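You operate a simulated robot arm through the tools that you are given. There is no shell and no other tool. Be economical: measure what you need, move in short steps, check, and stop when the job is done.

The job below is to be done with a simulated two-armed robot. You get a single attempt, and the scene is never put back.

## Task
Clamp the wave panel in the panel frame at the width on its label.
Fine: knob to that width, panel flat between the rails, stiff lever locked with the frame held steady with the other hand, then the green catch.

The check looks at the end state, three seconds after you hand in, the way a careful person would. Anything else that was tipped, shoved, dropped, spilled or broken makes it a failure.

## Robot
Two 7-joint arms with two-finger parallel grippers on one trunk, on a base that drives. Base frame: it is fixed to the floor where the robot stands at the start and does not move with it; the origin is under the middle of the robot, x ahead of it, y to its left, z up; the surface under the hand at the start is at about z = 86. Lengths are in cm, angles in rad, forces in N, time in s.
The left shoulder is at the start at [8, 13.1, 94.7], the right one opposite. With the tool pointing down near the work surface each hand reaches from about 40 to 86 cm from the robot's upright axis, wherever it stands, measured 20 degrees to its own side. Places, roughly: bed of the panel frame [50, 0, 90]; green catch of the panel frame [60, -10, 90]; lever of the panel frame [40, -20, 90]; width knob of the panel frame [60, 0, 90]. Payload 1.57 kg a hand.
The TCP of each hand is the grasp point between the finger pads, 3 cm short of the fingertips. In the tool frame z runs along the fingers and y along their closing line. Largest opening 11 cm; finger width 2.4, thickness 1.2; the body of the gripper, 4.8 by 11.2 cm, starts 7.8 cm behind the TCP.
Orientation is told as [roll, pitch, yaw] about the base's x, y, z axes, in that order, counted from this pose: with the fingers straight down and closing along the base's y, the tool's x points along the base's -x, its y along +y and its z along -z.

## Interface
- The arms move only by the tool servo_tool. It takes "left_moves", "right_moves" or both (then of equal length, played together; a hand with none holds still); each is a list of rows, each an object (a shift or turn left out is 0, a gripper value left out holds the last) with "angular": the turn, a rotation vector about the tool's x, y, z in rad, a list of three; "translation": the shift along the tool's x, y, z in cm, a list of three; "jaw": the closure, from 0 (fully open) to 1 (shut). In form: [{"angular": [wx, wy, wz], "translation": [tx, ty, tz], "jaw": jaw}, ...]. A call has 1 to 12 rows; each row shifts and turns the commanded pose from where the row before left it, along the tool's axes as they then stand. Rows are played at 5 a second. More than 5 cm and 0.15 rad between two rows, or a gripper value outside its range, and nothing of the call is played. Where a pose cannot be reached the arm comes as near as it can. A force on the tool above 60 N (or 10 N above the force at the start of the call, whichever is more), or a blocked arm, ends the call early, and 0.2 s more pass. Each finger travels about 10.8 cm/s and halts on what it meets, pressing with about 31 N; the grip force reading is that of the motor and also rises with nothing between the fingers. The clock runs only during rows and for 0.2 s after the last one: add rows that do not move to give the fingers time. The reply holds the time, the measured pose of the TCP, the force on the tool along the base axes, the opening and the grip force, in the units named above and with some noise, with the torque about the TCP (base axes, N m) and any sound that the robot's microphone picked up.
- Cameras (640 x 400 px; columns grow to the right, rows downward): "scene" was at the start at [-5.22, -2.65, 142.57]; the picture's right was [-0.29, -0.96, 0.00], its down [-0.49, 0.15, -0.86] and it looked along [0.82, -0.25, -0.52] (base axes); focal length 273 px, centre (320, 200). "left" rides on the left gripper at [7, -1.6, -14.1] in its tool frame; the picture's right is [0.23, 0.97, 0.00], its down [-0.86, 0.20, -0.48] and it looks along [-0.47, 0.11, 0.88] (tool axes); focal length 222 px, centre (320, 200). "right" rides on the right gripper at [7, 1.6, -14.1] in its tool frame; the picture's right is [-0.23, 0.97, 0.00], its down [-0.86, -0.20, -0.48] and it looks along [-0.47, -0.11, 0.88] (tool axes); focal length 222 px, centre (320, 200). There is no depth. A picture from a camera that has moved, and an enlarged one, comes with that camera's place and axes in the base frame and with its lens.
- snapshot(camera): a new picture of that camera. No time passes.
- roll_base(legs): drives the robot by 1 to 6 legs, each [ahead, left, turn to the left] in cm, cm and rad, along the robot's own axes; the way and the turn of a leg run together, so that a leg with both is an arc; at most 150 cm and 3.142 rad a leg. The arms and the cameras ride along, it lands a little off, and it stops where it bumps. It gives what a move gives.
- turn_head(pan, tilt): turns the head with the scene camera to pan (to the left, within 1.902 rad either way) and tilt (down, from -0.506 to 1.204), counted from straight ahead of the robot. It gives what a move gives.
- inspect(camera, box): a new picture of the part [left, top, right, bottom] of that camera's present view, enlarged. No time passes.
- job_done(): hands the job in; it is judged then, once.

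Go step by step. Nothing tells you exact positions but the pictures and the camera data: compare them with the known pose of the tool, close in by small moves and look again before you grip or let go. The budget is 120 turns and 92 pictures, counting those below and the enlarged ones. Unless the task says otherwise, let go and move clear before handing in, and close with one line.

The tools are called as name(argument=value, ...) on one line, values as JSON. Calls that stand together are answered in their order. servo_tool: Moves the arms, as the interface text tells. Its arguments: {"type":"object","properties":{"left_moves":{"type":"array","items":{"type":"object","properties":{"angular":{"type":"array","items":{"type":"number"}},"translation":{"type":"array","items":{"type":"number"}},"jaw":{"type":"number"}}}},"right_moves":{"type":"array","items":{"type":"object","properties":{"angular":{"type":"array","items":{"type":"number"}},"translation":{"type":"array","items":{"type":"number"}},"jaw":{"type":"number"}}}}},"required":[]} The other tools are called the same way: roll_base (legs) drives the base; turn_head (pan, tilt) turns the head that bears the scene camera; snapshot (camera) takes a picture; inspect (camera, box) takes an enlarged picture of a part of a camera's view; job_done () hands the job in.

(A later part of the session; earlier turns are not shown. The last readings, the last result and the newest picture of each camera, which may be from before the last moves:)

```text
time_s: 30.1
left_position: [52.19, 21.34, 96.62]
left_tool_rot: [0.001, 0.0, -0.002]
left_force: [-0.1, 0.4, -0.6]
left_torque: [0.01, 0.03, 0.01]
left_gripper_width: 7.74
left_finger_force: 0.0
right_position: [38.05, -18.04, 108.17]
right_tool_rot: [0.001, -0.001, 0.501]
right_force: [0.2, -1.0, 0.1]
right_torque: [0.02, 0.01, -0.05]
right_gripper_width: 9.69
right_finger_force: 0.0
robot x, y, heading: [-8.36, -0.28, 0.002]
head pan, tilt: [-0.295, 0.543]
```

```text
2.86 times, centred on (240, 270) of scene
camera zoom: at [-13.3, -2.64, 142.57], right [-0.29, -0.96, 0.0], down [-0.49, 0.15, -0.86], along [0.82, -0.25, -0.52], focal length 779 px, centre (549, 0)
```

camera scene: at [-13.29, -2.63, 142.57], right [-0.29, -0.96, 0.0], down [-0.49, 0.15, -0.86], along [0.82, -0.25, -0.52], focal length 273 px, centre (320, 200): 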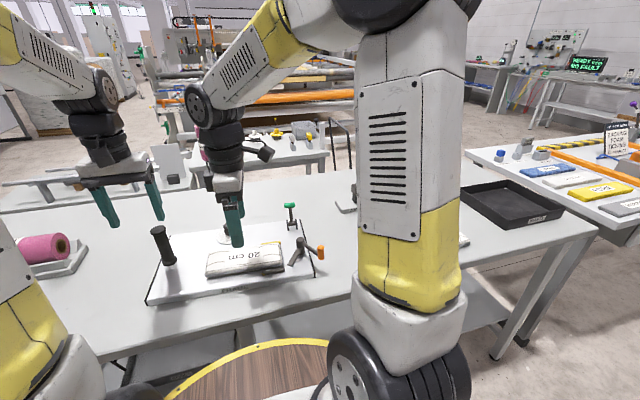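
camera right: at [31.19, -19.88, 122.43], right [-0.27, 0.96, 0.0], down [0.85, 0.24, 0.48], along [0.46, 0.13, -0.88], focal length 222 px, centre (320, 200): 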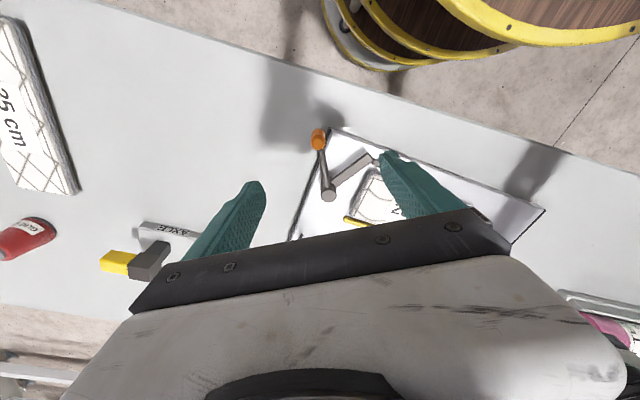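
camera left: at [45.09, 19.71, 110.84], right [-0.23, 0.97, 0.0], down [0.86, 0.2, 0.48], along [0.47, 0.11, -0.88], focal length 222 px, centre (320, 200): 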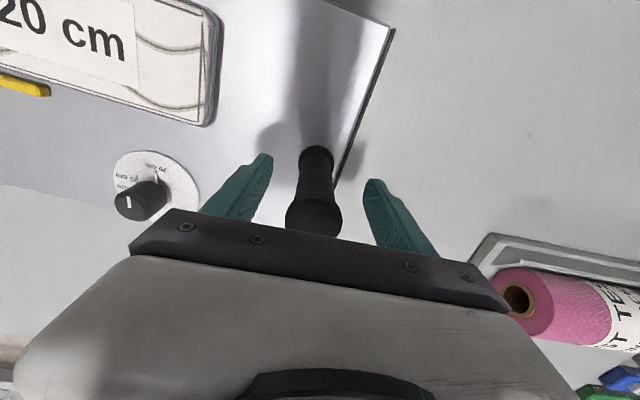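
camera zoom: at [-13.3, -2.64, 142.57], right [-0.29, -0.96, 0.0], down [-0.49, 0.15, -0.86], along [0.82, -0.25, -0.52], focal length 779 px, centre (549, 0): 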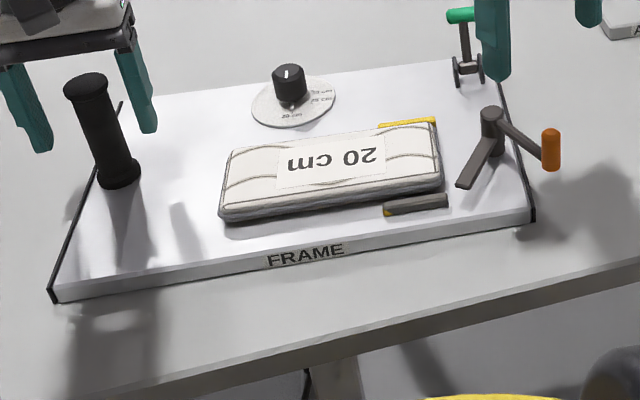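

The left fingers straddle the post. I'll close on it, and enlarge the right view of the lever for its exact place.

servo_tool(left_moves=[{"jaw": 0.6}, {"jaw": 0.9}, {}, {}])

inspect(camera="right", box=[285, 120, 405, 210])

inspect(camera="scene", box=[260, 220, 340, 280])

```text
time_s: 31.1
left_position: [52.23, 21.24, 96.59]
left_tool_rot: [0.0, 0.001, 0.0]
left_force: [-0.8, -3.4, 0.4]
left_torque: [0.67, 0.07, -0.03]
left_gripper_width: 2.96
left_finger_force: 30.9
right_position: [38.14, -18.17, 108.15]
right_tool_rot: [-0.002, 0.001, 0.502]
right_force: [-0.3, 0.5, 0.0]
right_torque: [0.01, -0.01, -0.01]
right_gripper_width: 9.65
right_finger_force: 0.1
robot x, y, heading: [-8.4, -0.06, -0.003]
head pan, tilt: [-0.295, 0.543]
```

```text
4.44 times, centred on (345, 165) of right
camera zoom: at [31.19, -19.91, 122.43], right [-0.27, 0.96, 0.0], down [0.85, 0.24, 0.48], along [0.46, 0.13, -0.88], focal length 987 px, centre (209, 356)
```

zoom: 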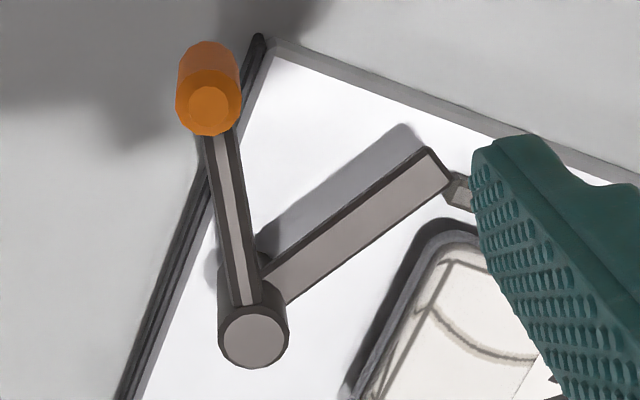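

```text
6.67 times, centred on (300, 250) of scene
camera zoom: at [-13.31, -2.65, 142.57], right [-0.29, -0.96, 0.0], down [-0.49, 0.15, -0.86], along [0.82, -0.25, -0.52], focal length 1818 px, centre (453, -133)
```

zoom: 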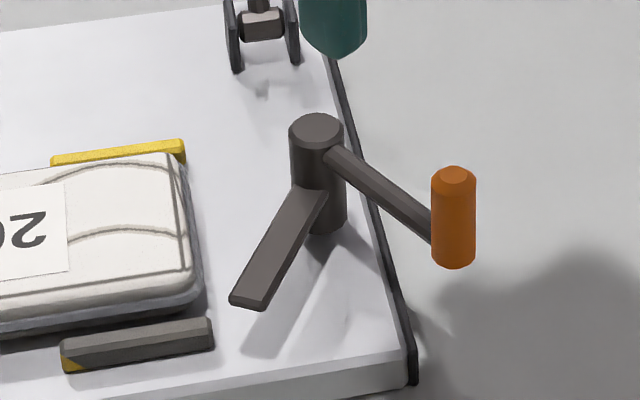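

Lever handle: top at [37.4, −18.15, 96.75], pivot at [45.4, −14.45], radius 8.8; the bar needs to swing clockwise ~55° to lie over the panel. The left hand holds the post (2.96 cm grip). I'll lower the right hand onto the handle.

servo_tool(right_moves=[{"angular": [0, 0, 0.07], "jaw": 0.5}, {"translation": [0.68, 0.28, 3]}, {"translation": [0, 0, 4]}, {}])

inspect(camera="right", box=[240, 90, 400, 210])

inspect(camera="scene", box=[250, 190, 350, 270])

```text
time_s: 32.1
left_position: [52.32, 21.39, 96.63]
left_tool_rot: [0.001, 0.001, -0.002]
left_force: [0.2, 0.4, 2.1]
left_torque: [-0.81, 0.13, 0.04]
left_gripper_width: 2.95
left_finger_force: 30.7
right_position: [37.48, -18.13, 101.12]
right_tool_rot: [0.001, 0.0, 0.433]
right_force: [0.1, -0.9, -0.1]
right_torque: [-0.04, 0.03, 0.03]
right_gripper_width: 5.5
right_finger_force: 0.0
robot x, y, heading: [-8.15, -0.11, -0.001]
head pan, tilt: [-0.295, 0.543]
```

```text
3.33 times, centred on (320, 150) of right
camera zoom: at [30.3, -19.54, 115.38], right [-0.2, 0.98, 0.0], down [0.86, 0.18, 0.48], along [0.47, 0.1, -0.88], focal length 740 px, centre (320, 367)
```

zoom: 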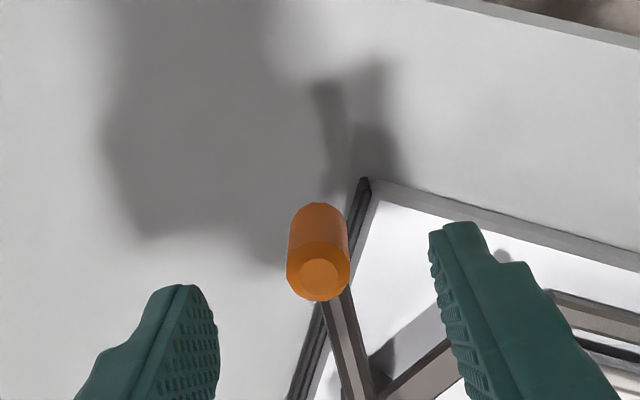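

```text
5.00 times, centred on (300, 230) of scene
camera zoom: at [-13.31, -2.63, 142.57], right [-0.29, -0.96, 0.0], down [-0.49, 0.15, -0.86], along [0.82, -0.25, -0.52], focal length 1364 px, centre (420, 50)
```

zoom: 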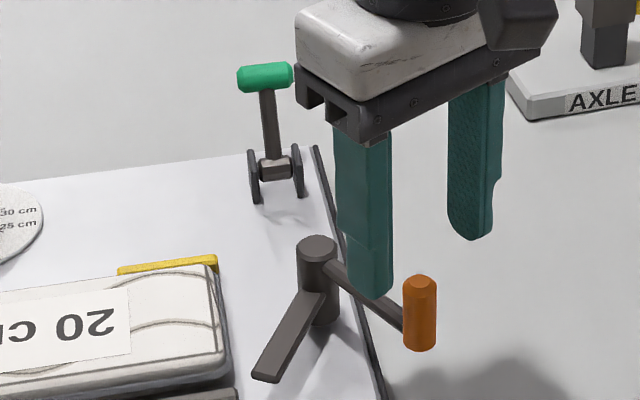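

Well aligned. Down onto the handle and close.

servo_tool(right_moves=[{"translation": [0, 0, 3]}, {"translation": [0, 0, 2.5]}, {"jaw": 0.9}, {}, {}])

inspect(camera="scene", box=[250, 190, 350, 270])

```text
time_s: 33.3
left_position: [52.21, 21.37, 96.7]
left_tool_rot: [0.0, 0.002, -0.002]
left_force: [0.3, 2.1, 1.1]
left_torque: [-0.79, -0.01, 0.03]
left_gripper_width: 2.97
left_finger_force: 30.8
right_position: [37.16, -18.35, 95.58]
right_tool_rot: [0.0, 0.0, 0.435]
right_force: [0.3, -1.6, 0.1]
right_torque: [0.8, -0.39, -0.13]
right_gripper_width: 1.74
right_finger_force: 31.1
robot x, y, heading: [-8.0, 0.02, 0.004]
head pan, tilt: [-0.295, 0.543]
```

```text
5.00 times, centred on (300, 230) of scene
camera zoom: at [-13.31, -2.63, 142.57], right [-0.29, -0.96, 0.0], down [-0.49, 0.15, -0.86], along [0.82, -0.25, -0.52], focal length 1364 px, centre (420, 50)
```

zoom: 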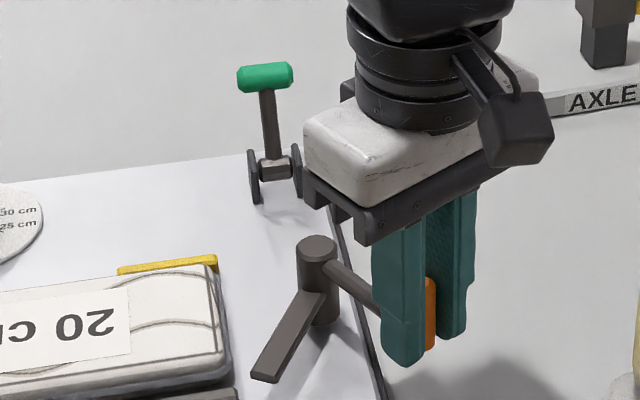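

Gripped. Now swing the lever clockwise along its arc in small steps while the left holds the frame.

servo_tool(right_moves=[{"translation": [-0.03, 0.7, 0], "angular": [0, 0, 0.08]}, {"translation": [-0.03, 0.7, 0], "angular": [0, 0, 0.08]}, {"translation": [-0.03, 0.7, 0], "angular": [0, 0, 0.08]}, {"translation": [-0.03, 0.7, 0], "angular": [0, 0, 0.08]}, {}])

inspect(camera="scene", box=[180, 190, 350, 310])

```text
time_s: 34.5
left_position: [52.25, 21.31, 96.67]
left_tool_rot: [-0.001, 0.001, -0.001]
left_force: [2.6, 7.3, 4.0]
left_torque: [-0.41, -0.05, 0.55]
left_gripper_width: 2.96
left_finger_force: 31.8
right_position: [36.61, -15.27, 95.63]
right_tool_rot: [0.001, 0.002, 0.113]
right_force: [-2.6, -5.3, -0.7]
right_torque: [-0.71, 0.61, -0.17]
right_gripper_width: 1.75
right_finger_force: 30.9
robot x, y, heading: [-8.09, 0.09, 0.002]
head pan, tilt: [-0.295, 0.543]
```

```text
3.33 times, centred on (265, 250) of scene
camera zoom: at [-13.29, -2.63, 142.57], right [-0.29, -0.96, 0.0], down [-0.49, 0.15, -0.86], along [0.82, -0.25, -0.52], focal length 909 px, centre (503, 33)
```

zoom: 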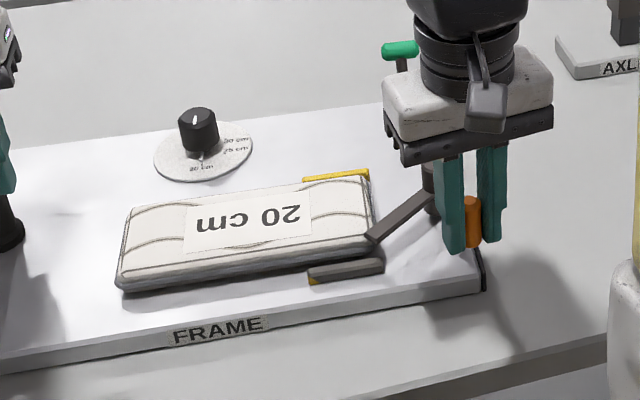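

The lever moves freely with the bar now reaching the panel corner; a close check that the bar passes over, not into, the panel.

inspect(camera="scene", box=[250, 225, 320, 275])

inspect(camera="right", box=[280, 90, 480, 220])

```text
8.00 times, centred on (285, 250) of scene
camera zoom: at [-13.29, -2.63, 142.57], right [-0.29, -0.96, 0.0], down [-0.49, 0.15, -0.86], along [0.82, -0.25, -0.52], focal length 2182 px, centre (600, -200)
```

zoom: 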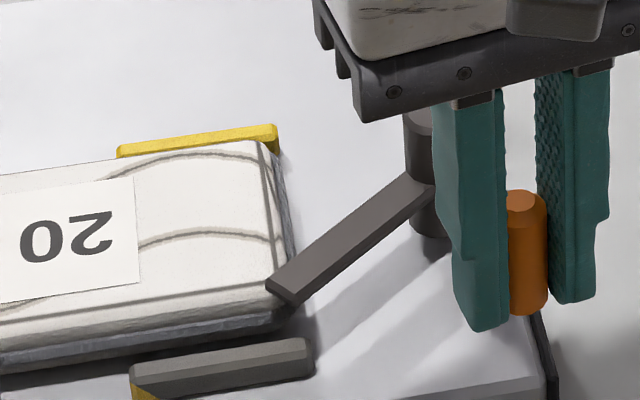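

```text
3.08 times, centred on (380, 155) of right
camera zoom: at [29.45, -14.43, 109.87], right [0.12, 0.99, 0.0], down [0.87, -0.1, 0.48], along [0.47, -0.06, -0.88], focal length 684 px, centre (135, 338)
```

zoom: 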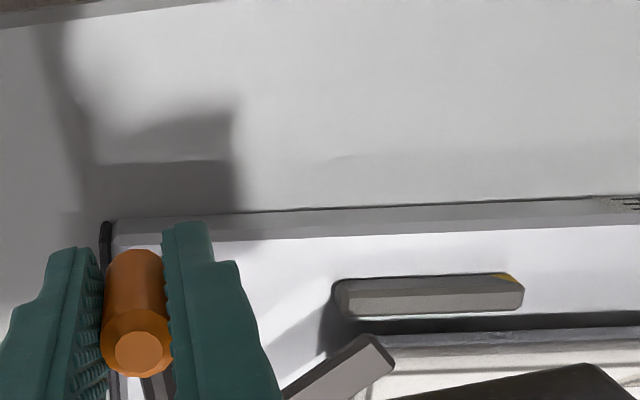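

The bar is passing over the panel top. Continuing the swing.

servo_tool(right_moves=[{"translation": [-0.03, 0.7, 0], "angular": [0, 0, 0.08]}, {"translation": [-0.03, 0.7, 0], "angular": [0, 0, 0.08]}, {"translation": [-0.03, 0.7, 0], "angular": [0, 0, 0.08]}, {"translation": [-0.03, 0.7, 0], "angular": [0, 0, 0.08]}, {}])

inspect(camera="scene", box=[220, 210, 320, 280])

```text
time_s: 35.7
left_position: [52.31, 21.16, 96.74]
left_tool_rot: [0.001, -0.001, 0.0]
left_force: [2.7, 4.1, 7.5]
left_torque: [-0.84, -0.3, 0.29]
left_gripper_width: 2.95
left_finger_force: 30.7
right_position: [37.03, -12.54, 95.63]
right_tool_rot: [0.0, 0.001, -0.208]
right_force: [-0.8, -2.5, -2.6]
right_torque: [-0.55, 0.62, -0.13]
right_gripper_width: 1.76
right_finger_force: 31.1
robot x, y, heading: [-8.19, -0.03, -0.001]
head pan, tilt: [-0.295, 0.543]
```

```text
5.71 times, centred on (270, 245) of scene
camera zoom: at [-13.3, -2.63, 142.57], right [-0.29, -0.96, 0.0], down [-0.49, 0.15, -0.86], along [0.82, -0.25, -0.52], focal length 1558 px, centre (606, -57)
```

zoom: 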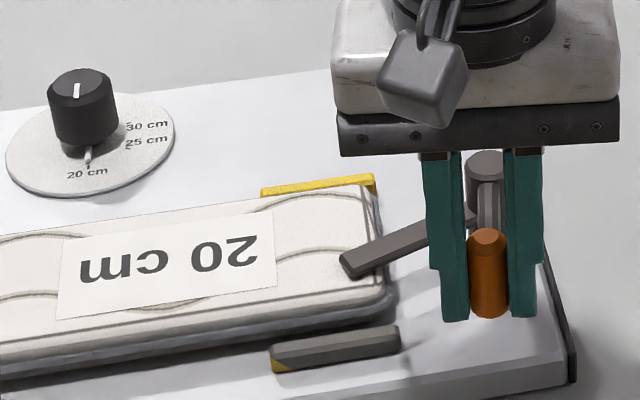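

Going on with the swing; forces are still low.

servo_tool(right_moves=[{"translation": [-0.03, 0.7, 0], "angular": [0, 0, 0.08]}, {"translation": [-0.03, 0.7, 0], "angular": [0, 0, 0.08]}, {"translation": [-0.03, 0.7, 0], "angular": [0, 0, 0.08]}, {}])

inspect(camera="scene", box=[220, 210, 320, 280])

```text
time_s: 36.7
left_position: [52.36, 21.14, 96.6]
left_tool_rot: [0.0, -0.001, -0.002]
left_force: [3.3, 3.3, 10.6]
left_torque: [-0.88, -0.67, 0.27]
left_gripper_width: 2.94
left_finger_force: 30.8
right_position: [37.63, -10.78, 95.74]
right_tool_rot: [0.0, -0.001, -0.448]
right_force: [-1.2, -3.0, -3.2]
right_torque: [-0.47, 0.62, -0.21]
right_gripper_width: 1.73
right_finger_force: 30.8
robot x, y, heading: [-8.22, 0.05, -0.0]
head pan, tilt: [-0.295, 0.543]
```

```text
5.71 times, centred on (270, 245) of scene
camera zoom: at [-13.3, -2.64, 142.57], right [-0.29, -0.96, 0.0], down [-0.49, 0.15, -0.86], along [0.82, -0.25, -0.52], focal length 1558 px, centre (606, -57)
```

zoom: 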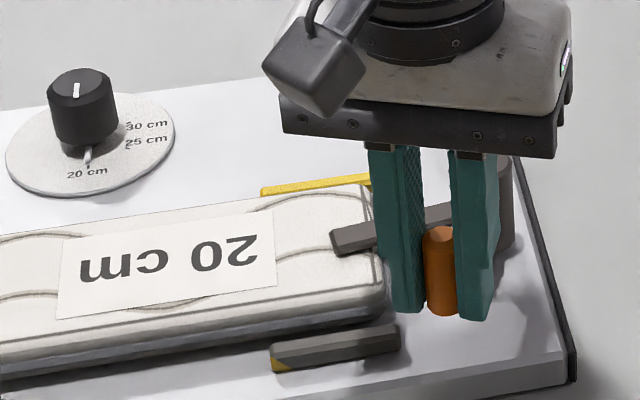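

Bar is at ~96°. I'll continue in small steps watching for the stiff end and any click.

servo_tool(right_moves=[{"translation": [-0.03, 0.7, 0], "angular": [0, 0, 0.08]}, {"translation": [-0.03, 0.7, 0], "angular": [0, 0, 0.08]}, {}])

inspect(camera="scene", box=[220, 210, 320, 280])

```text
time_s: 37.5
left_position: [52.17, 21.24, 96.65]
left_tool_rot: [0.0, 0.0, -0.002]
left_force: [5.5, 6.9, 10.5]
left_torque: [-1.0, 0.09, -0.03]
left_gripper_width: 2.96
left_finger_force: 30.7
right_position: [38.24, -9.65, 95.72]
right_tool_rot: [-0.002, 0.002, -0.608]
right_force: [-6.1, -10.8, -3.3]
right_torque: [-0.86, 0.05, -0.02]
right_gripper_width: 1.75
right_finger_force: 31.6
robot x, y, heading: [-8.24, 0.22, 0.004]
head pan, tilt: [-0.295, 0.543]
```

```text
5.71 times, centred on (270, 245) of scene
camera zoom: at [-13.31, -2.66, 142.57], right [-0.29, -0.96, 0.0], down [-0.49, 0.15, -0.86], along [0.82, -0.25, -0.52], focal length 1558 px, centre (606, -57)
```

zoom: 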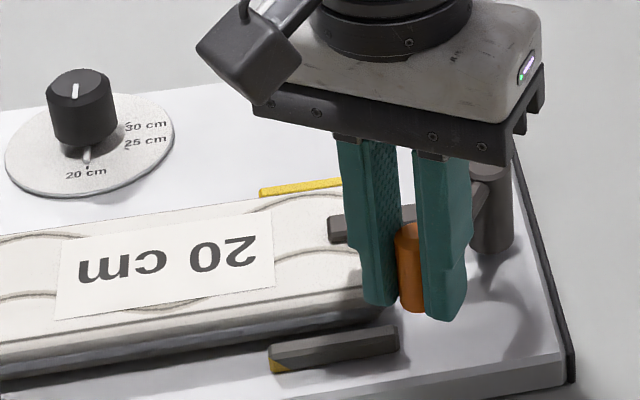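

Resistance is starting (~12 N). Pushing further along the arc.

servo_tool(right_moves=[{"translation": [-0.03, 0.6, 0], "angular": [0, 0, 0.07]}, {"translation": [-0.03, 0.6, 0], "angular": [0, 0, 0.07]}, {}])

inspect(camera="scene", box=[220, 210, 320, 280])

```text
time_s: 38.3
left_position: [52.3, 21.98, 96.49]
left_tool_rot: [0.01, -0.004, 0.005]
left_force: [22.7, 49.7, 0.0]
left_torque: [-1.27, -0.19, 0.21]
left_gripper_width: 3.01
left_finger_force: 31.4
right_position: [38.69, -8.89, 95.62]
right_tool_rot: [-0.008, 0.0, -0.752]
right_force: [-22.0, -50.7, -0.1]
right_torque: [0.5, -0.23, -0.03]
right_gripper_width: 1.74
right_finger_force: 30.7
robot x, y, heading: [-8.02, -0.04, -0.002]
head pan, tilt: [-0.295, 0.543]
```

```text
5.71 times, centred on (270, 245) of scene
camera zoom: at [-13.29, -2.63, 142.57], right [-0.29, -0.96, 0.0], down [-0.49, 0.15, -0.86], along [0.82, -0.25, -0.52], focal length 1558 px, centre (606, -57)
```

zoom: 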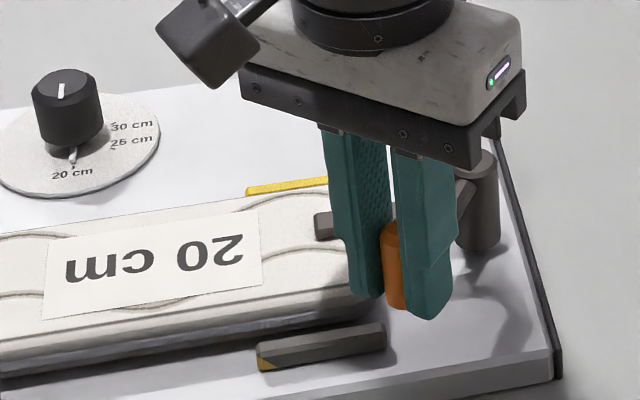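

The force rose to ~55 N and the frame gave ~0.6 cm along with the left hand. I'll push back with the left hand to hold the frame at its place, which also turns the lever further.

servo_tool(left_moves=[{"translation": [0.1, -0.3, 0]}, {"translation": [0.1, -0.3, 0]}, {}])

inspect(camera="scene", box=[220, 210, 320, 280])

```text
time_s: 38.8
left_position: [52.23, 21.99, 96.73]
left_tool_rot: [0.012, -0.003, 0.008]
left_force: [2.6, 6.3, -0.1]
left_torque: [-1.89, 0.29, -0.02]
left_gripper_width: 2.98
left_finger_force: 31.2
right_position: [38.53, -9.12, 95.6]
right_tool_rot: [-0.015, 0.003, -0.754]
right_force: [-5.3, -7.6, 3.6]
right_torque: [0.82, -0.59, -0.14]
right_gripper_width: 1.74
right_finger_force: 31.1
robot x, y, heading: [-8.09, 0.29, 0.003]
head pan, tilt: [-0.295, 0.543]
stopped in row 2 (left hand): the force on the tool passed its limit at 68 N (the readings are from after the stop); the commanded pose is now the measured one
```

```text
5.71 times, centred on (270, 245) of scene
camera zoom: at [-13.32, -2.63, 142.57], right [-0.29, -0.96, 0.0], down [-0.49, 0.15, -0.86], along [0.82, -0.25, -0.52], focal length 1558 px, centre (606, -57)
```

zoom: 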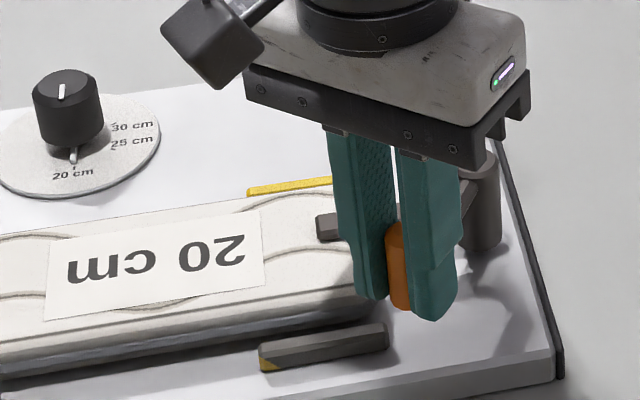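

It stopped at 68 N without further turning, so it may be at its end stop. I'll let go with the right hand, lift, and check whether the lever stays and where it stands.

servo_tool(right_moves=[{"jaw": 0.6}, {}, {"translation": [0, 0, -3]}, {"translation": [0, 0, -4.5]}, {"translation": [0, 0, -4.5]}, {}])

inspect(camera="scene", box=[220, 210, 320, 280])

snapshot(camera="right")

```text
time_s: 40.2
left_position: [52.18, 21.82, 96.67]
left_tool_rot: [0.012, -0.004, 0.007]
left_force: [0.6, 1.2, 1.5]
left_torque: [-1.77, -0.25, 0.13]
left_gripper_width: 2.97
left_finger_force: 31.1
right_position: [38.81, -8.93, 107.42]
right_tool_rot: [-0.013, 0.005, -0.752]
right_force: [-0.2, 0.7, 1.5]
right_torque: [-0.01, -0.01, -0.02]
right_gripper_width: 4.42
right_finger_force: 0.1
robot x, y, heading: [-8.35, -0.21, -0.003]
head pan, tilt: [-0.295, 0.543]
```

```text
5.71 times, centred on (270, 245) of scene
camera zoom: at [-13.3, -2.62, 142.57], right [-0.29, -0.96, 0.0], down [-0.49, 0.15, -0.86], along [0.82, -0.25, -0.52], focal length 1558 px, centre (606, -57)
```

zoom: 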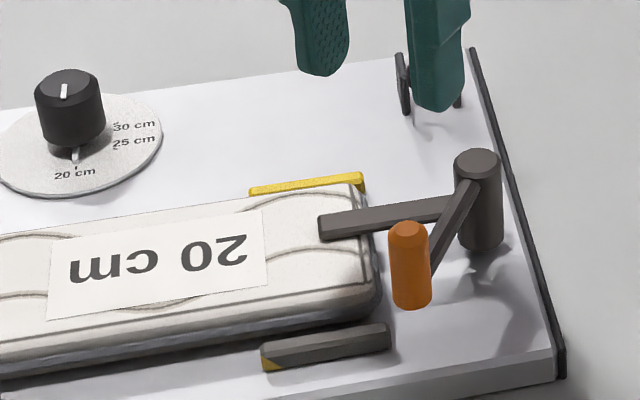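

```text
36 pictures are left
camera right: at [34.95, -2.77, 121.68], right [0.83, 0.56, -0.01], down [0.49, -0.73, 0.48], along [0.26, -0.4, -0.88], focal length 222 px, centre (320, 200)
```

right: 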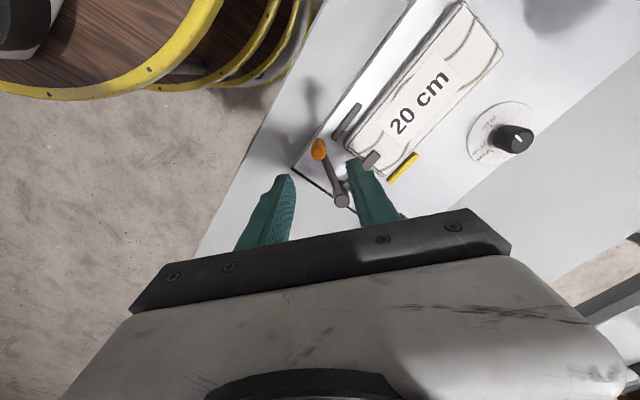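

The lever stays put and its bar now lies parallel to the rails over the panel, i.e. at its closed stop. The frame slid ~0.7 cm to the left under the push; I'll draw it back gently with the left hand on the post.

servo_tool(left_moves=[{"translation": [0, -0.2, 0]}, {"translation": [0, -0.2, 0]}, {"translation": [0, -0.2, 0]}, {"translation": [0, -0.2, 0]}, {}])

inspect(camera="scene", box=[130, 200, 330, 340])

```text
time_s: 41.4
left_position: [52.13, 21.06, 96.61]
left_tool_rot: [0.013, -0.004, 0.007]
left_force: [0.6, 3.2, 1.8]
left_torque: [-1.71, 0.05, 0.02]
left_gripper_width: 2.97
left_finger_force: 31.1
right_position: [38.72, -9.04, 107.38]
right_tool_rot: [-0.014, 0.004, -0.752]
right_force: [-0.1, 0.0, -1.4]
right_torque: [0.01, 0.01, -0.02]
right_gripper_width: 4.41
right_finger_force: 0.1
robot x, y, heading: [-8.29, 0.15, -0.001]
head pan, tilt: [-0.295, 0.543]
```

```text
2.86 times, centred on (230, 270) of scene
camera zoom: at [-13.31, -2.61, 142.57], right [-0.29, -0.96, 0.0], down [-0.49, 0.15, -0.86], along [0.82, -0.25, -0.52], focal length 779 px, centre (577, 0)
```

zoom: 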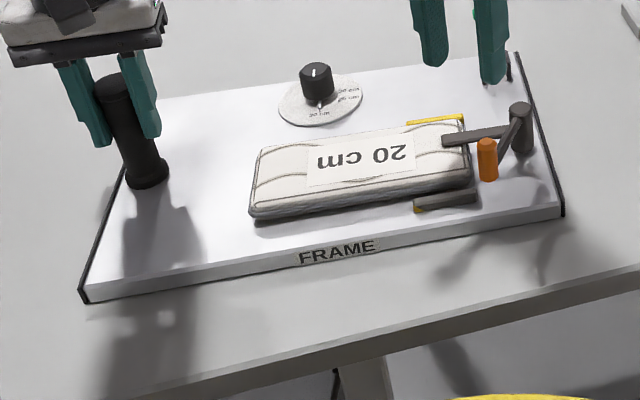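

The frame is back where it was. To be sure the stiff lever is fully locked, I'll regrip it and give one more firm push, with the left hand countering equally.

servo_tool(right_moves=[{"translation": [-0.43, -0.76, 3.9]}, {"translation": [0, 0, 3.9]}, {"translation": [0, 0, 4.0]}, {"jaw": 0.9}, {}, {}])

inspect(camera="scene", box=[220, 210, 320, 280])

```text
time_s: 42.8
left_position: [52.23, 21.2, 96.64]
left_tool_rot: [0.012, -0.004, 0.009]
left_force: [4.1, 8.1, 0.8]
left_torque: [-1.87, 0.42, -0.01]
left_gripper_width: 3.01
left_finger_force: 30.6
right_position: [38.52, -9.86, 95.66]
right_tool_rot: [-0.014, 0.004, -0.753]
right_force: [-4.0, -9.5, 0.8]
right_torque: [1.07, -0.26, -0.12]
right_gripper_width: 1.78
right_finger_force: 30.9
robot x, y, heading: [-7.87, -0.0, 0.0]
head pan, tilt: [-0.295, 0.543]
```

```text
5.71 times, centred on (270, 245) of scene
camera zoom: at [-13.29, -2.63, 142.57], right [-0.29, -0.96, 0.0], down [-0.49, 0.15, -0.86], along [0.82, -0.25, -0.52], focal length 1558 px, centre (606, -57)
```

zoom: 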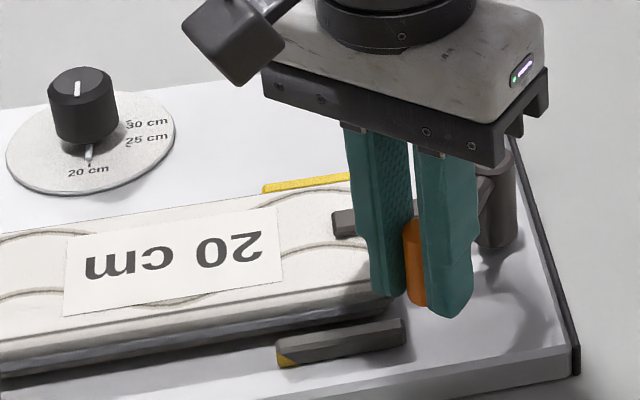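

servo_tool(left_moves=[{"translation": [0.1, -0.17, 0]}, {"translation": [0.1, -0.17, 0]}, {"translation": [0.1, -0.17, 0]}, {}], right_moves=[{"translation": [0.04, 0.2, 0]}, {"translation": [0.04, 0.2, 0]}, {"translation": [0.04, 0.2, 0]}, {}])

```text
time_s: 43.8
left_position: [51.92, 21.22, 96.61]
left_tool_rot: [0.019, -0.008, 0.015]
left_force: [22.5, 50.2, 3.2]
left_torque: [-1.9, 0.24, 0.21]
left_gripper_width: 3.05
left_finger_force: 30.9
right_position: [38.6, -9.73, 95.59]
right_tool_rot: [-0.021, 0.006, -0.757]
right_force: [-22.0, -50.7, -0.7]
right_torque: [0.41, -0.37, -0.08]
right_gripper_width: 1.84
right_finger_force: 31.0
robot x, y, heading: [-7.81, -0.12, -0.004]
head pan, tilt: [-0.295, 0.543]
```

servo_tool(left_moves=[{"translation": [0.04, -0.07, 0]}, {}, {"translation": [0.03, -0.06, 0]}, {}], right_moves=[{"translation": [0.02, 0.09, 0]}, {}, {"translation": [0.02, 0.07, 0]}, {}])

inspect(camera="scene", box=[220, 210, 320, 280])

```text
time_s: 44.8
left_position: [51.76, 21.23, 96.68]
left_tool_rot: [0.02, -0.005, 0.015]
left_force: [24.7, 54.6, 3.2]
left_torque: [-1.87, 0.51, 0.17]
left_gripper_width: 3.06
left_finger_force: 31.4
right_position: [38.66, -9.81, 95.6]
right_tool_rot: [-0.026, 0.008, -0.759]
right_force: [-25.1, -55.8, 0.0]
right_torque: [0.41, -0.37, -0.12]
right_gripper_width: 1.82
right_finger_force: 30.9
robot x, y, heading: [-8.08, -0.02, 0.001]
head pan, tilt: [-0.295, 0.543]
```

```text
5.71 times, centred on (270, 245) of scene
camera zoom: at [-13.3, -2.63, 142.57], right [-0.29, -0.96, 0.0], down [-0.49, 0.15, -0.86], along [0.82, -0.25, -0.52], focal length 1558 px, centre (606, -57)
```

zoom: 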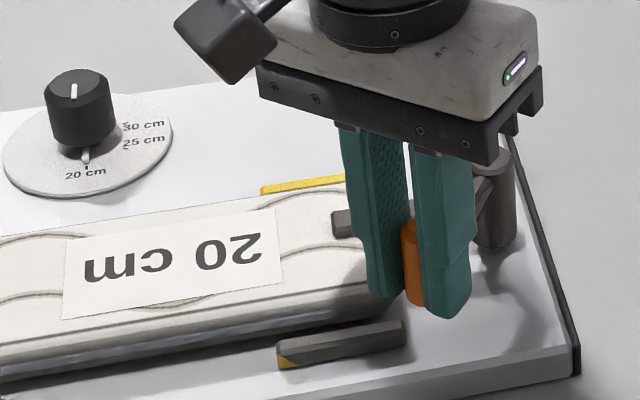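

No further turning at ~61 N: the lever is at its stop, locked. Backing both pushes off evenly, then releasing the lever and lifting.

servo_tool(left_moves=[{"translation": [-0.18, 0.32, 0]}, {"translation": [-0.16, 0.3, 0]}, {}, {}, {}, {}, {}, {}], right_moves=[{"translation": [-0.08, -0.4, 0]}, {"translation": [-0.08, -0.36, 0]}, {}, {"jaw": 0.6}, {}, {"translation": [0, 0, -3]}, {"translation": [0, 0, -4.5]}, {"translation": [0, 0, -4.5]}])

inspect(camera="scene", box=[200, 190, 330, 280])

```text
time_s: 46.6
left_position: [52.22, 21.04, 96.54]
left_tool_rot: [0.013, 0.0, 0.007]
left_force: [-0.9, -1.1, 0.1]
left_torque: [-1.9, 0.97, -0.39]
left_gripper_width: 2.99
left_finger_force: 31.4
right_position: [38.6, -9.65, 107.72]
right_tool_rot: [-0.012, 0.003, -0.752]
right_force: [1.2, -0.8, -0.7]
right_torque: [0.0, 0.01, 0.01]
right_gripper_width: 4.41
right_finger_force: 0.1
robot x, y, heading: [-7.93, -0.17, 0.001]
head pan, tilt: [-0.295, 0.543]
```

```text
4.44 times, centred on (265, 235) of scene
camera zoom: at [-13.29, -2.63, 142.57], right [-0.29, -0.96, 0.0], down [-0.49, 0.15, -0.86], along [0.82, -0.25, -0.52], focal length 1212 px, centre (564, 44)
```

zoom: 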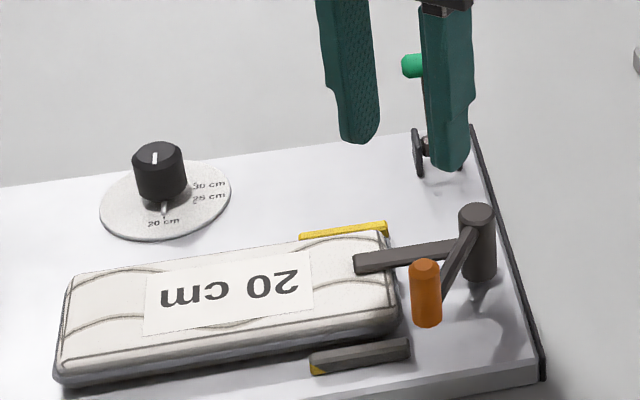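

Lever holds. Now the green catch: handle at ≈[61.4, −14.7, 95], hinge ≈[58.8, −14.4, 89.5], axis along y. Moving the right hand near it for a close look.

servo_tool(right_moves=[{"angular": [0, 0, -0.15]}, {"angular": [0, 0, -0.15]}, {"angular": [0, 0, -0.15]}, {"angular": [0, 0, -0.15]}, {"angular": [0, 0, -0.15]}, {"translation": [-3.5, -1.2, 0]}, {"translation": [-3.5, -1.2, 0]}, {"translation": [-3.5, -1.2, 0]}, {"translation": [-3.5, -1.2, 0]}, {}])

inspect(camera="right", box=[220, 60, 420, 220])

inspect(camera="scene", box=[250, 180, 340, 250])

```text
time_s: 48.8
left_position: [52.08, 21.17, 96.6]
left_tool_rot: [0.011, -0.003, 0.008]
left_force: [1.0, 1.4, 1.9]
left_torque: [-1.62, -0.29, 0.24]
left_gripper_width: 3.0
left_finger_force: 30.4
right_position: [52.6, -14.49, 107.83]
right_tool_rot: [-0.006, 0.01, -0.002]
right_force: [0.1, -0.4, 0.1]
right_torque: [0.03, 0.01, -0.01]
right_gripper_width: 4.39
right_finger_force: 0.1
robot x, y, heading: [-7.96, 0.26, -0.001]
head pan, tilt: [-0.295, 0.543]
```

```text
2.50 times, centred on (320, 140) of right
camera zoom: at [45.76, -12.75, 122.24], right [0.23, 0.97, -0.01], down [0.86, -0.2, 0.47], along [0.46, -0.12, -0.88], focal length 555 px, centre (320, 350)
```

zoom: 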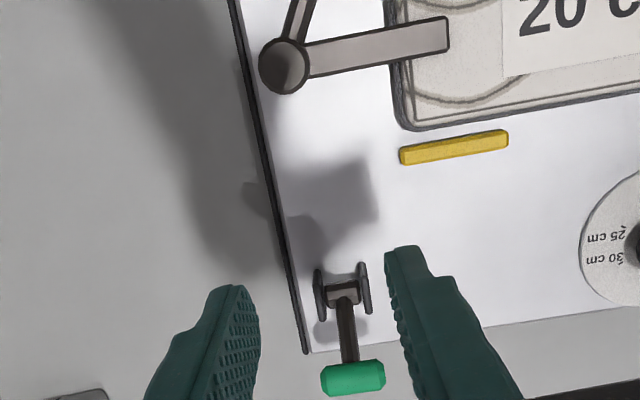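

```text
5.71 times, centred on (295, 215) of scene
camera zoom: at [-13.3, -2.62, 142.57], right [-0.29, -0.96, 0.0], down [-0.49, 0.15, -0.86], along [0.82, -0.25, -0.52], focal length 1558 px, centre (463, 114)
```

zoom: 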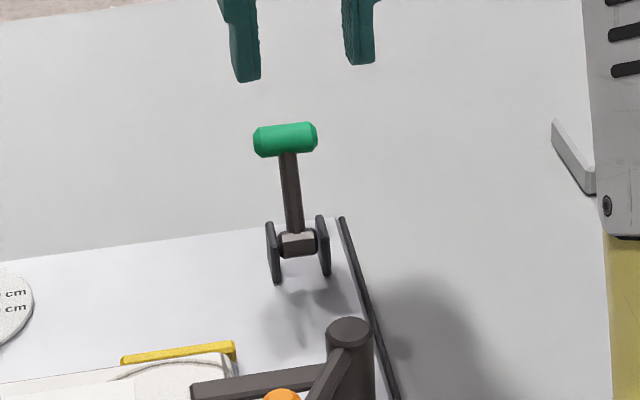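

The view confirms the bar over the panel and the catch leaning away (green at [62.1, −15, 95], hinge [58.7, −14.75, 90.2]). It should flip towards me; I'll set closed fingers behind the green handle, then push it over.

servo_tool(right_moves=[{"translation": [-4.3, -0.15, 0], "jaw": 1.0}, {"translation": [-4.3, -0.15, 0]}, {"translation": [-4.3, -0.1, 0]}, {"translation": [0, 0, 4]}, {"translation": [0, 0, 4]}, {"translation": [0, 0, 3.8]}, {}])

inspect(camera="scene", box=[250, 180, 340, 250])

inspect(camera="right", box=[220, 60, 420, 220])

```text
time_s: 50.4
left_position: [52.13, 20.95, 96.58]
left_tool_rot: [0.012, -0.003, 0.007]
left_force: [0.4, 0.5, 1.4]
left_torque: [-1.65, -0.16, 0.14]
left_gripper_width: 2.98
left_finger_force: 31.2
right_position: [65.34, -15.15, 95.74]
right_tool_rot: [-0.006, 0.01, -0.001]
right_force: [0.4, 0.0, 0.9]
right_torque: [-0.01, 0.0, 0.03]
right_gripper_width: 0.0
right_finger_force: 21.0
robot x, y, heading: [-7.98, -0.44, -0.004]
head pan, tilt: [-0.295, 0.543]
```

```text
5.71 times, centred on (295, 215) of scene
camera zoom: at [-13.3, -2.62, 142.57], right [-0.29, -0.96, 0.0], down [-0.49, 0.15, -0.86], along [0.82, -0.25, -0.52], focal length 1558 px, centre (463, 114)
```

zoom: 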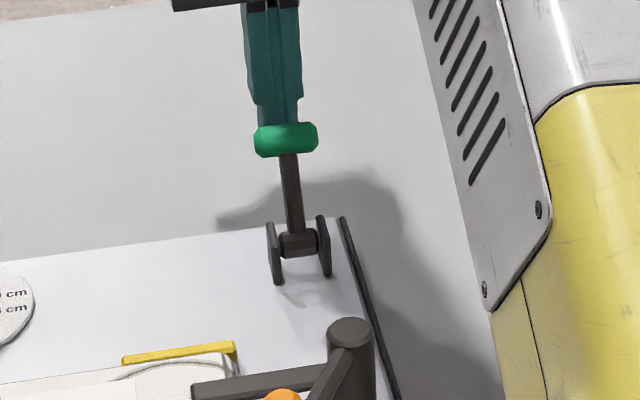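

```text
2.50 times, centred on (320, 140) of right
camera zoom: at [58.44, -13.34, 110.07], right [0.23, 0.97, -0.01], down [0.86, -0.2, 0.47], along [0.46, -0.12, -0.88], focal length 555 px, centre (320, 350)
```

zoom: 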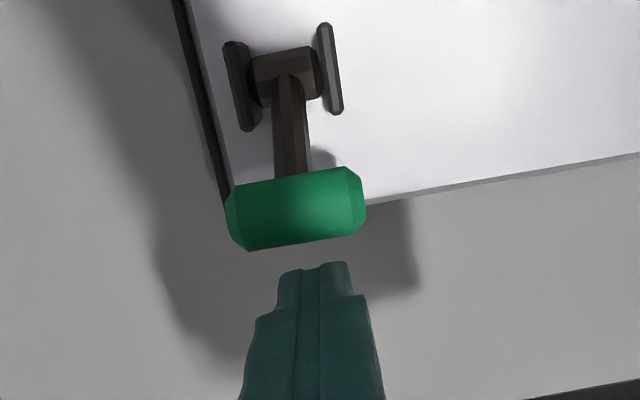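

Fingers are behind the green handle. Pushing toward me.

servo_tool(right_moves=[{"translation": [1, 0, 0]}, {"translation": [1, 0, 0]}, {"translation": [1, 0, 0]}, {"translation": [1, 0, 0]}, {"translation": [1, 0, 0]}, {}])

inspect(camera="scene", box=[250, 180, 340, 250])

```text
time_s: 51.8
left_position: [52.14, 21.13, 96.58]
left_tool_rot: [0.012, -0.003, 0.007]
left_force: [-0.2, 0.1, 0.1]
left_torque: [-1.71, 0.19, 0.01]
left_gripper_width: 3.0
left_finger_force: 31.3
right_position: [60.22, -15.19, 95.82]
right_tool_rot: [-0.007, 0.009, -0.003]
right_force: [-0.2, 0.3, 0.1]
right_torque: [-0.01, 0.04, 0.01]
right_gripper_width: 0.0
right_finger_force: 21.7
robot x, y, heading: [-8.34, 0.19, 0.005]
head pan, tilt: [-0.295, 0.543]
```

```text
5.71 times, centred on (295, 215) of scene
camera zoom: at [-13.3, -2.62, 142.57], right [-0.29, -0.96, 0.0], down [-0.49, 0.15, -0.86], along [0.82, -0.25, -0.52], focal length 1558 px, centre (463, 114)
```

zoom: 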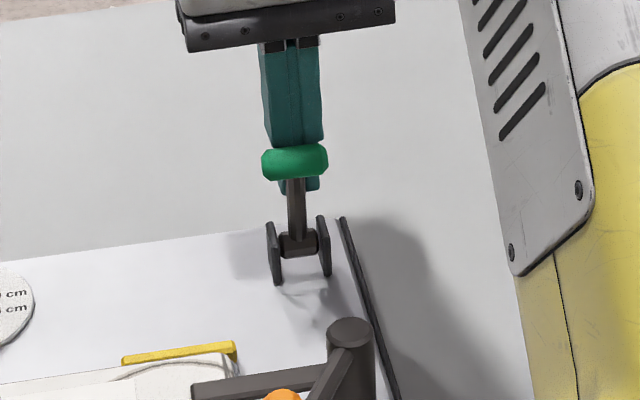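

It turns easily and stands about upright now. Pushing on toward me.

servo_tool(right_moves=[{"translation": [0.9, 0, 0]}, {"translation": [0.9, 0, 0]}, {"translation": [0.9, 0, 0]}, {"translation": [0.9, 0, 0]}, {}])

inspect(camera="scene", box=[250, 180, 340, 250])

```text
time_s: 53.0
left_position: [52.11, 21.09, 96.6]
left_tool_rot: [0.012, -0.002, 0.009]
left_force: [-3.4, 6.1, 1.2]
left_torque: [-1.71, 1.15, -0.25]
left_gripper_width: 2.96
left_finger_force: 30.6
right_position: [56.86, -15.25, 95.9]
right_tool_rot: [-0.007, 0.01, -0.004]
right_force: [7.3, -7.9, 8.9]
right_torque: [-0.16, -0.14, 0.09]
right_gripper_width: 0.01
right_finger_force: 21.6
robot x, y, heading: [-7.92, 0.38, -0.001]
head pan, tilt: [-0.295, 0.543]
```

```text
5.71 times, centred on (295, 215) of scene
camera zoom: at [-13.3, -2.63, 142.57], right [-0.29, -0.96, 0.0], down [-0.49, 0.15, -0.86], along [0.82, -0.25, -0.52], focal length 1558 px, centre (463, 114)
```

zoom: 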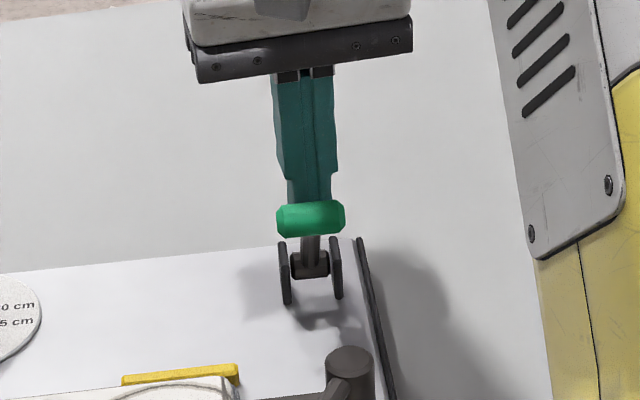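

The catch has tipped past upright but the frame's right end got dragged toward me (≈7 N side force — fingertips likely met the stem/hinge). I'll lift off straight and assess.

servo_tool(right_moves=[{"translation": [0, 0, -4]}, {"translation": [0, 0, -4]}, {"translation": [0, 0, -4]}, {"translation": [4, 0, 0]}, {}])

inspect(camera="scene", box=[130, 180, 340, 330])

snapshot(camera="right")

```text
time_s: 54.2
left_position: [52.16, 21.0, 96.72]
left_tool_rot: [0.012, -0.003, 0.008]
left_force: [1.1, 1.2, 0.6]
left_torque: [-1.69, -0.59, 0.3]
left_gripper_width: 2.97
left_finger_force: 30.9
right_position: [52.96, -15.24, 107.74]
right_tool_rot: [-0.006, 0.01, -0.004]
right_force: [-0.8, -0.4, -0.7]
right_torque: [-0.03, 0.01, 0.0]
right_gripper_width: 0.04
right_finger_force: 21.4
robot x, y, heading: [-7.83, 0.17, 0.001]
head pan, tilt: [-0.295, 0.543]
```

```text
2.67 times, centred on (235, 255) of scene
camera zoom: at [-13.3, -2.62, 142.57], right [-0.29, -0.96, 0.0], down [-0.49, 0.15, -0.86], along [0.82, -0.25, -0.52], focal length 727 px, centre (547, 53)
```

zoom: 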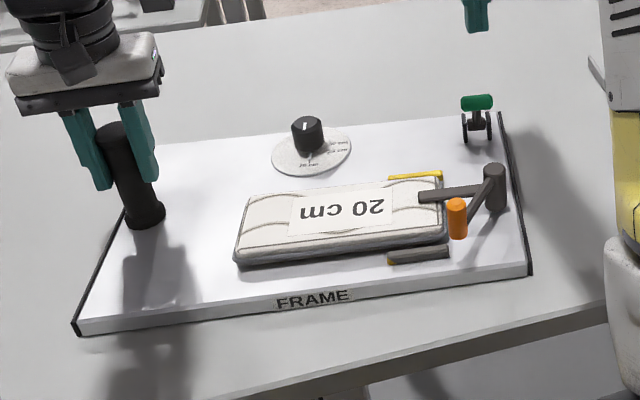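

```text
24 pictures are left
camera right: at [46.12, -13.31, 122.14], right [0.23, 0.97, -0.01], down [0.86, -0.2, 0.47], along [0.46, -0.12, -0.88], focal length 222 px, centre (320, 200)
```

right: 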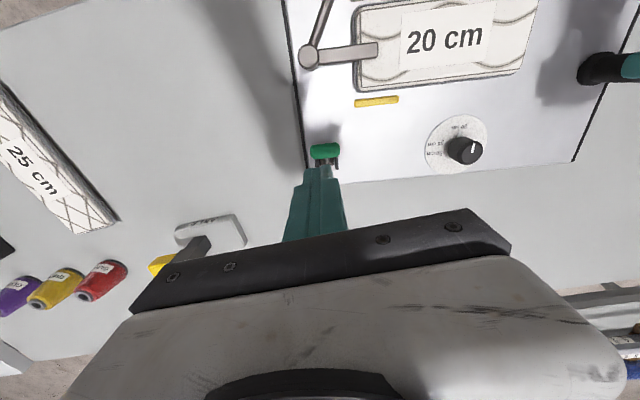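

The green handle is now at ≈[53.7, −14.8, 95], leaning toward me; the frame yawed a bit about the held post (I'll correct that after). Pressing the catch straight down from above avoids dragging the frame.

servo_tool(right_moves=[{"translation": [-0.5, 0.4, 4]}, {"translation": [0, 0, 4]}, {"translation": [0, 0, 0.5]}, {"translation": [0, 0, 0.5]}, {"translation": [0, 0, 0.4]}, {}])

```text
time_s: 55.6
left_position: [52.15, 21.04, 96.58]
left_tool_rot: [0.012, -0.005, 0.006]
left_force: [2.9, 1.7, 0.8]
left_torque: [-1.7, 0.29, 0.17]
left_gripper_width: 2.96
left_finger_force: 30.3
right_position: [53.45, -14.86, 99.17]
right_tool_rot: [-0.006, 0.002, -0.004]
right_force: [-5.2, 0.4, 12.3]
right_torque: [0.07, 0.11, -0.01]
right_gripper_width: 0.0
right_finger_force: 21.2
robot x, y, heading: [-8.37, 0.21, -0.005]
head pan, tilt: [-0.295, 0.543]
stopped in row 6 (right hand): the force on the tool passed its limit at 62 N (the readings are from after the stop); the commanded pose is now the measured one
```

The catch resisted 62 N without moving, so it's at its end position, flipped fully. Lifting off and looking.

servo_tool(right_moves=[{"translation": [0, 0, -2]}, {"translation": [0, 0, -4]}, {"translation": [0, 0, -4]}, {}])

inspect(camera="right", box=[260, 0, 540, 190])

inspect(camera="scene", box=[250, 180, 340, 250])

```text
time_s: 56.6
left_position: [52.19, 20.95, 96.63]
left_tool_rot: [0.013, -0.003, 0.006]
left_force: [0.9, 2.3, 0.8]
left_torque: [-1.78, -0.31, 0.22]
left_gripper_width: 2.97
left_finger_force: 31.1
right_position: [53.48, -14.78, 109.02]
right_tool_rot: [-0.008, 0.003, -0.002]
right_force: [-0.3, -1.2, -0.6]
right_torque: [0.0, 0.0, 0.01]
right_gripper_width: 0.02
right_finger_force: 21.5
robot x, y, heading: [-8.0, 0.08, 0.001]
head pan, tilt: [-0.295, 0.543]
```

```text
2.11 times, centred on (400, 95) of right
camera zoom: at [46.52, -13.05, 123.29], right [0.23, 0.97, -0.01], down [0.86, -0.2, 0.48], along [0.46, -0.12, -0.88], focal length 468 px, centre (152, 421)
```

zoom: 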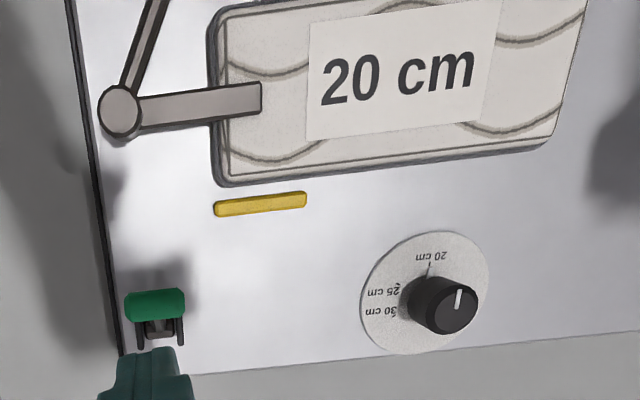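

```text
5.71 times, centred on (295, 215) of scene
camera zoom: at [-13.31, -2.62, 142.57], right [-0.29, -0.96, 0.0], down [-0.49, 0.15, -0.86], along [0.82, -0.25, -0.52], focal length 1558 px, centre (463, 114)
```

zoom: 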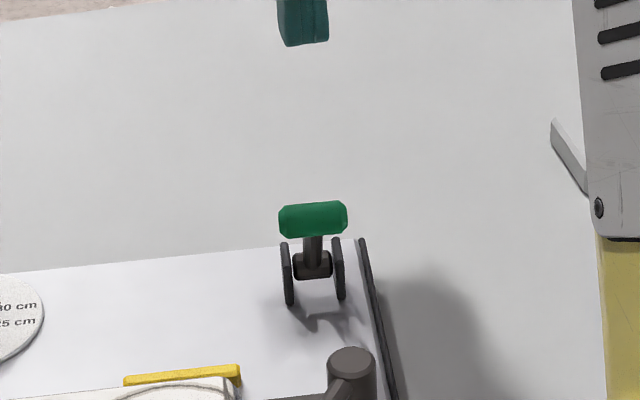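

Dial 20, bar over the panel, catch flipped — all good. The frame's right end sits ~2 cm nearer to me than at the start, so I'll nudge it back by pushing the lever's pivot post in +x with closed fingers while the left holds. First positioning.

servo_tool(right_moves=[{"translation": [4.8, -0.2, 0]}, {"translation": [4.8, -0.2, 0]}, {"translation": [4.8, -0.2, 0]}, {"translation": [0, 0, 4]}, {"translation": [0, 0, 4]}, {"translation": [0, 0, 4]}, {"translation": [0, 0, 3.8]}, {}])

inspect(camera="scene", box=[240, 190, 340, 270])

```text
time_s: 58.4
left_position: [52.11, 21.09, 96.62]
left_tool_rot: [0.011, -0.004, 0.007]
left_force: [1.4, 1.4, 1.7]
left_torque: [-1.72, 0.14, 0.07]
left_gripper_width: 2.96
left_finger_force: 30.8
right_position: [39.07, -15.25, 93.22]
right_tool_rot: [-0.005, 0.004, -0.005]
right_force: [0.0, 0.0, -0.7]
right_torque: [-0.01, 0.02, 0.02]
right_gripper_width: 0.0
right_finger_force: 20.5
robot x, y, heading: [-8.39, -0.16, -0.004]
head pan, tilt: [-0.295, 0.543]
```

```text
5.00 times, centred on (290, 230) of scene
camera zoom: at [-13.32, -2.62, 142.57], right [-0.29, -0.96, 0.0], down [-0.49, 0.15, -0.86], along [0.82, -0.25, -0.52], focal length 1364 px, centre (470, 50)
```

zoom: 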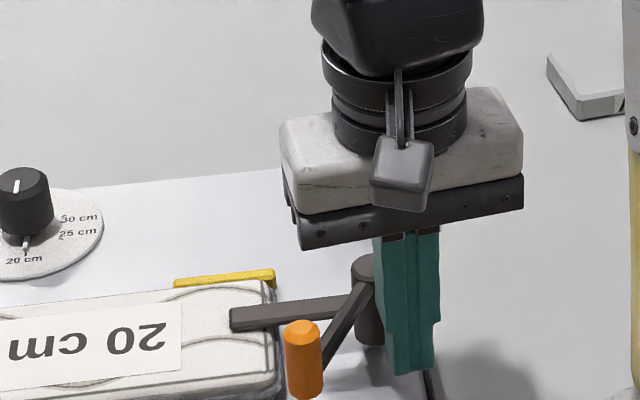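

Fingers stand just in front of the post. Pushing in small steps.

servo_tool(right_moves=[{"translation": [-0.5, 0, 0]}, {"translation": [-0.5, 0, 0]}, {"translation": [-0.5, 0, 0]}, {"translation": [-0.4, 0, 0]}, {"translation": [-0.4, 0, 0]}, {"translation": [-0.4, 0, 0]}, {"translation": [-0.4, 0, 0]}, {"translation": [-0.4, 0, 0]}, {}])

inspect(camera="scene", box=[130, 180, 340, 330])

```text
time_s: 60.4
left_position: [52.17, 21.13, 96.61]
left_tool_rot: [0.013, -0.002, 0.009]
left_force: [3.6, 8.3, 1.6]
left_torque: [-1.84, -0.92, 0.61]
left_gripper_width: 3.0
left_finger_force: 31.0
right_position: [42.38, -15.46, 93.2]
right_tool_rot: [-0.006, 0.005, -0.004]
right_force: [-5.3, -7.3, -0.1]
right_torque: [-0.16, 0.12, -0.05]
right_gripper_width: 0.0
right_finger_force: 21.5
robot x, y, heading: [-8.21, 0.07, -0.0]
head pan, tilt: [-0.295, 0.543]
```

```text
2.67 times, centred on (235, 255) of scene
camera zoom: at [-13.34, -2.63, 142.57], right [-0.29, -0.96, 0.0], down [-0.49, 0.15, -0.86], along [0.82, -0.25, -0.52], focal length 727 px, centre (547, 53)
```

zoom: 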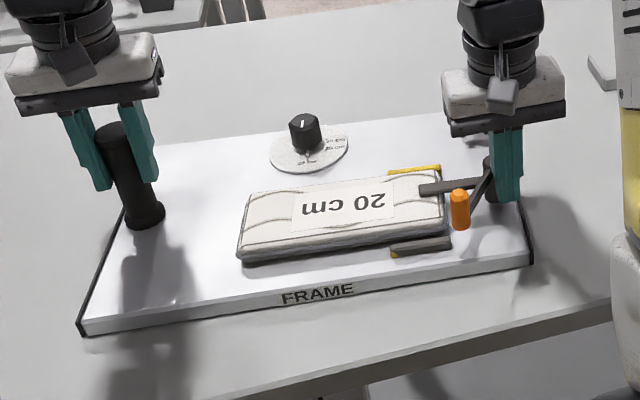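

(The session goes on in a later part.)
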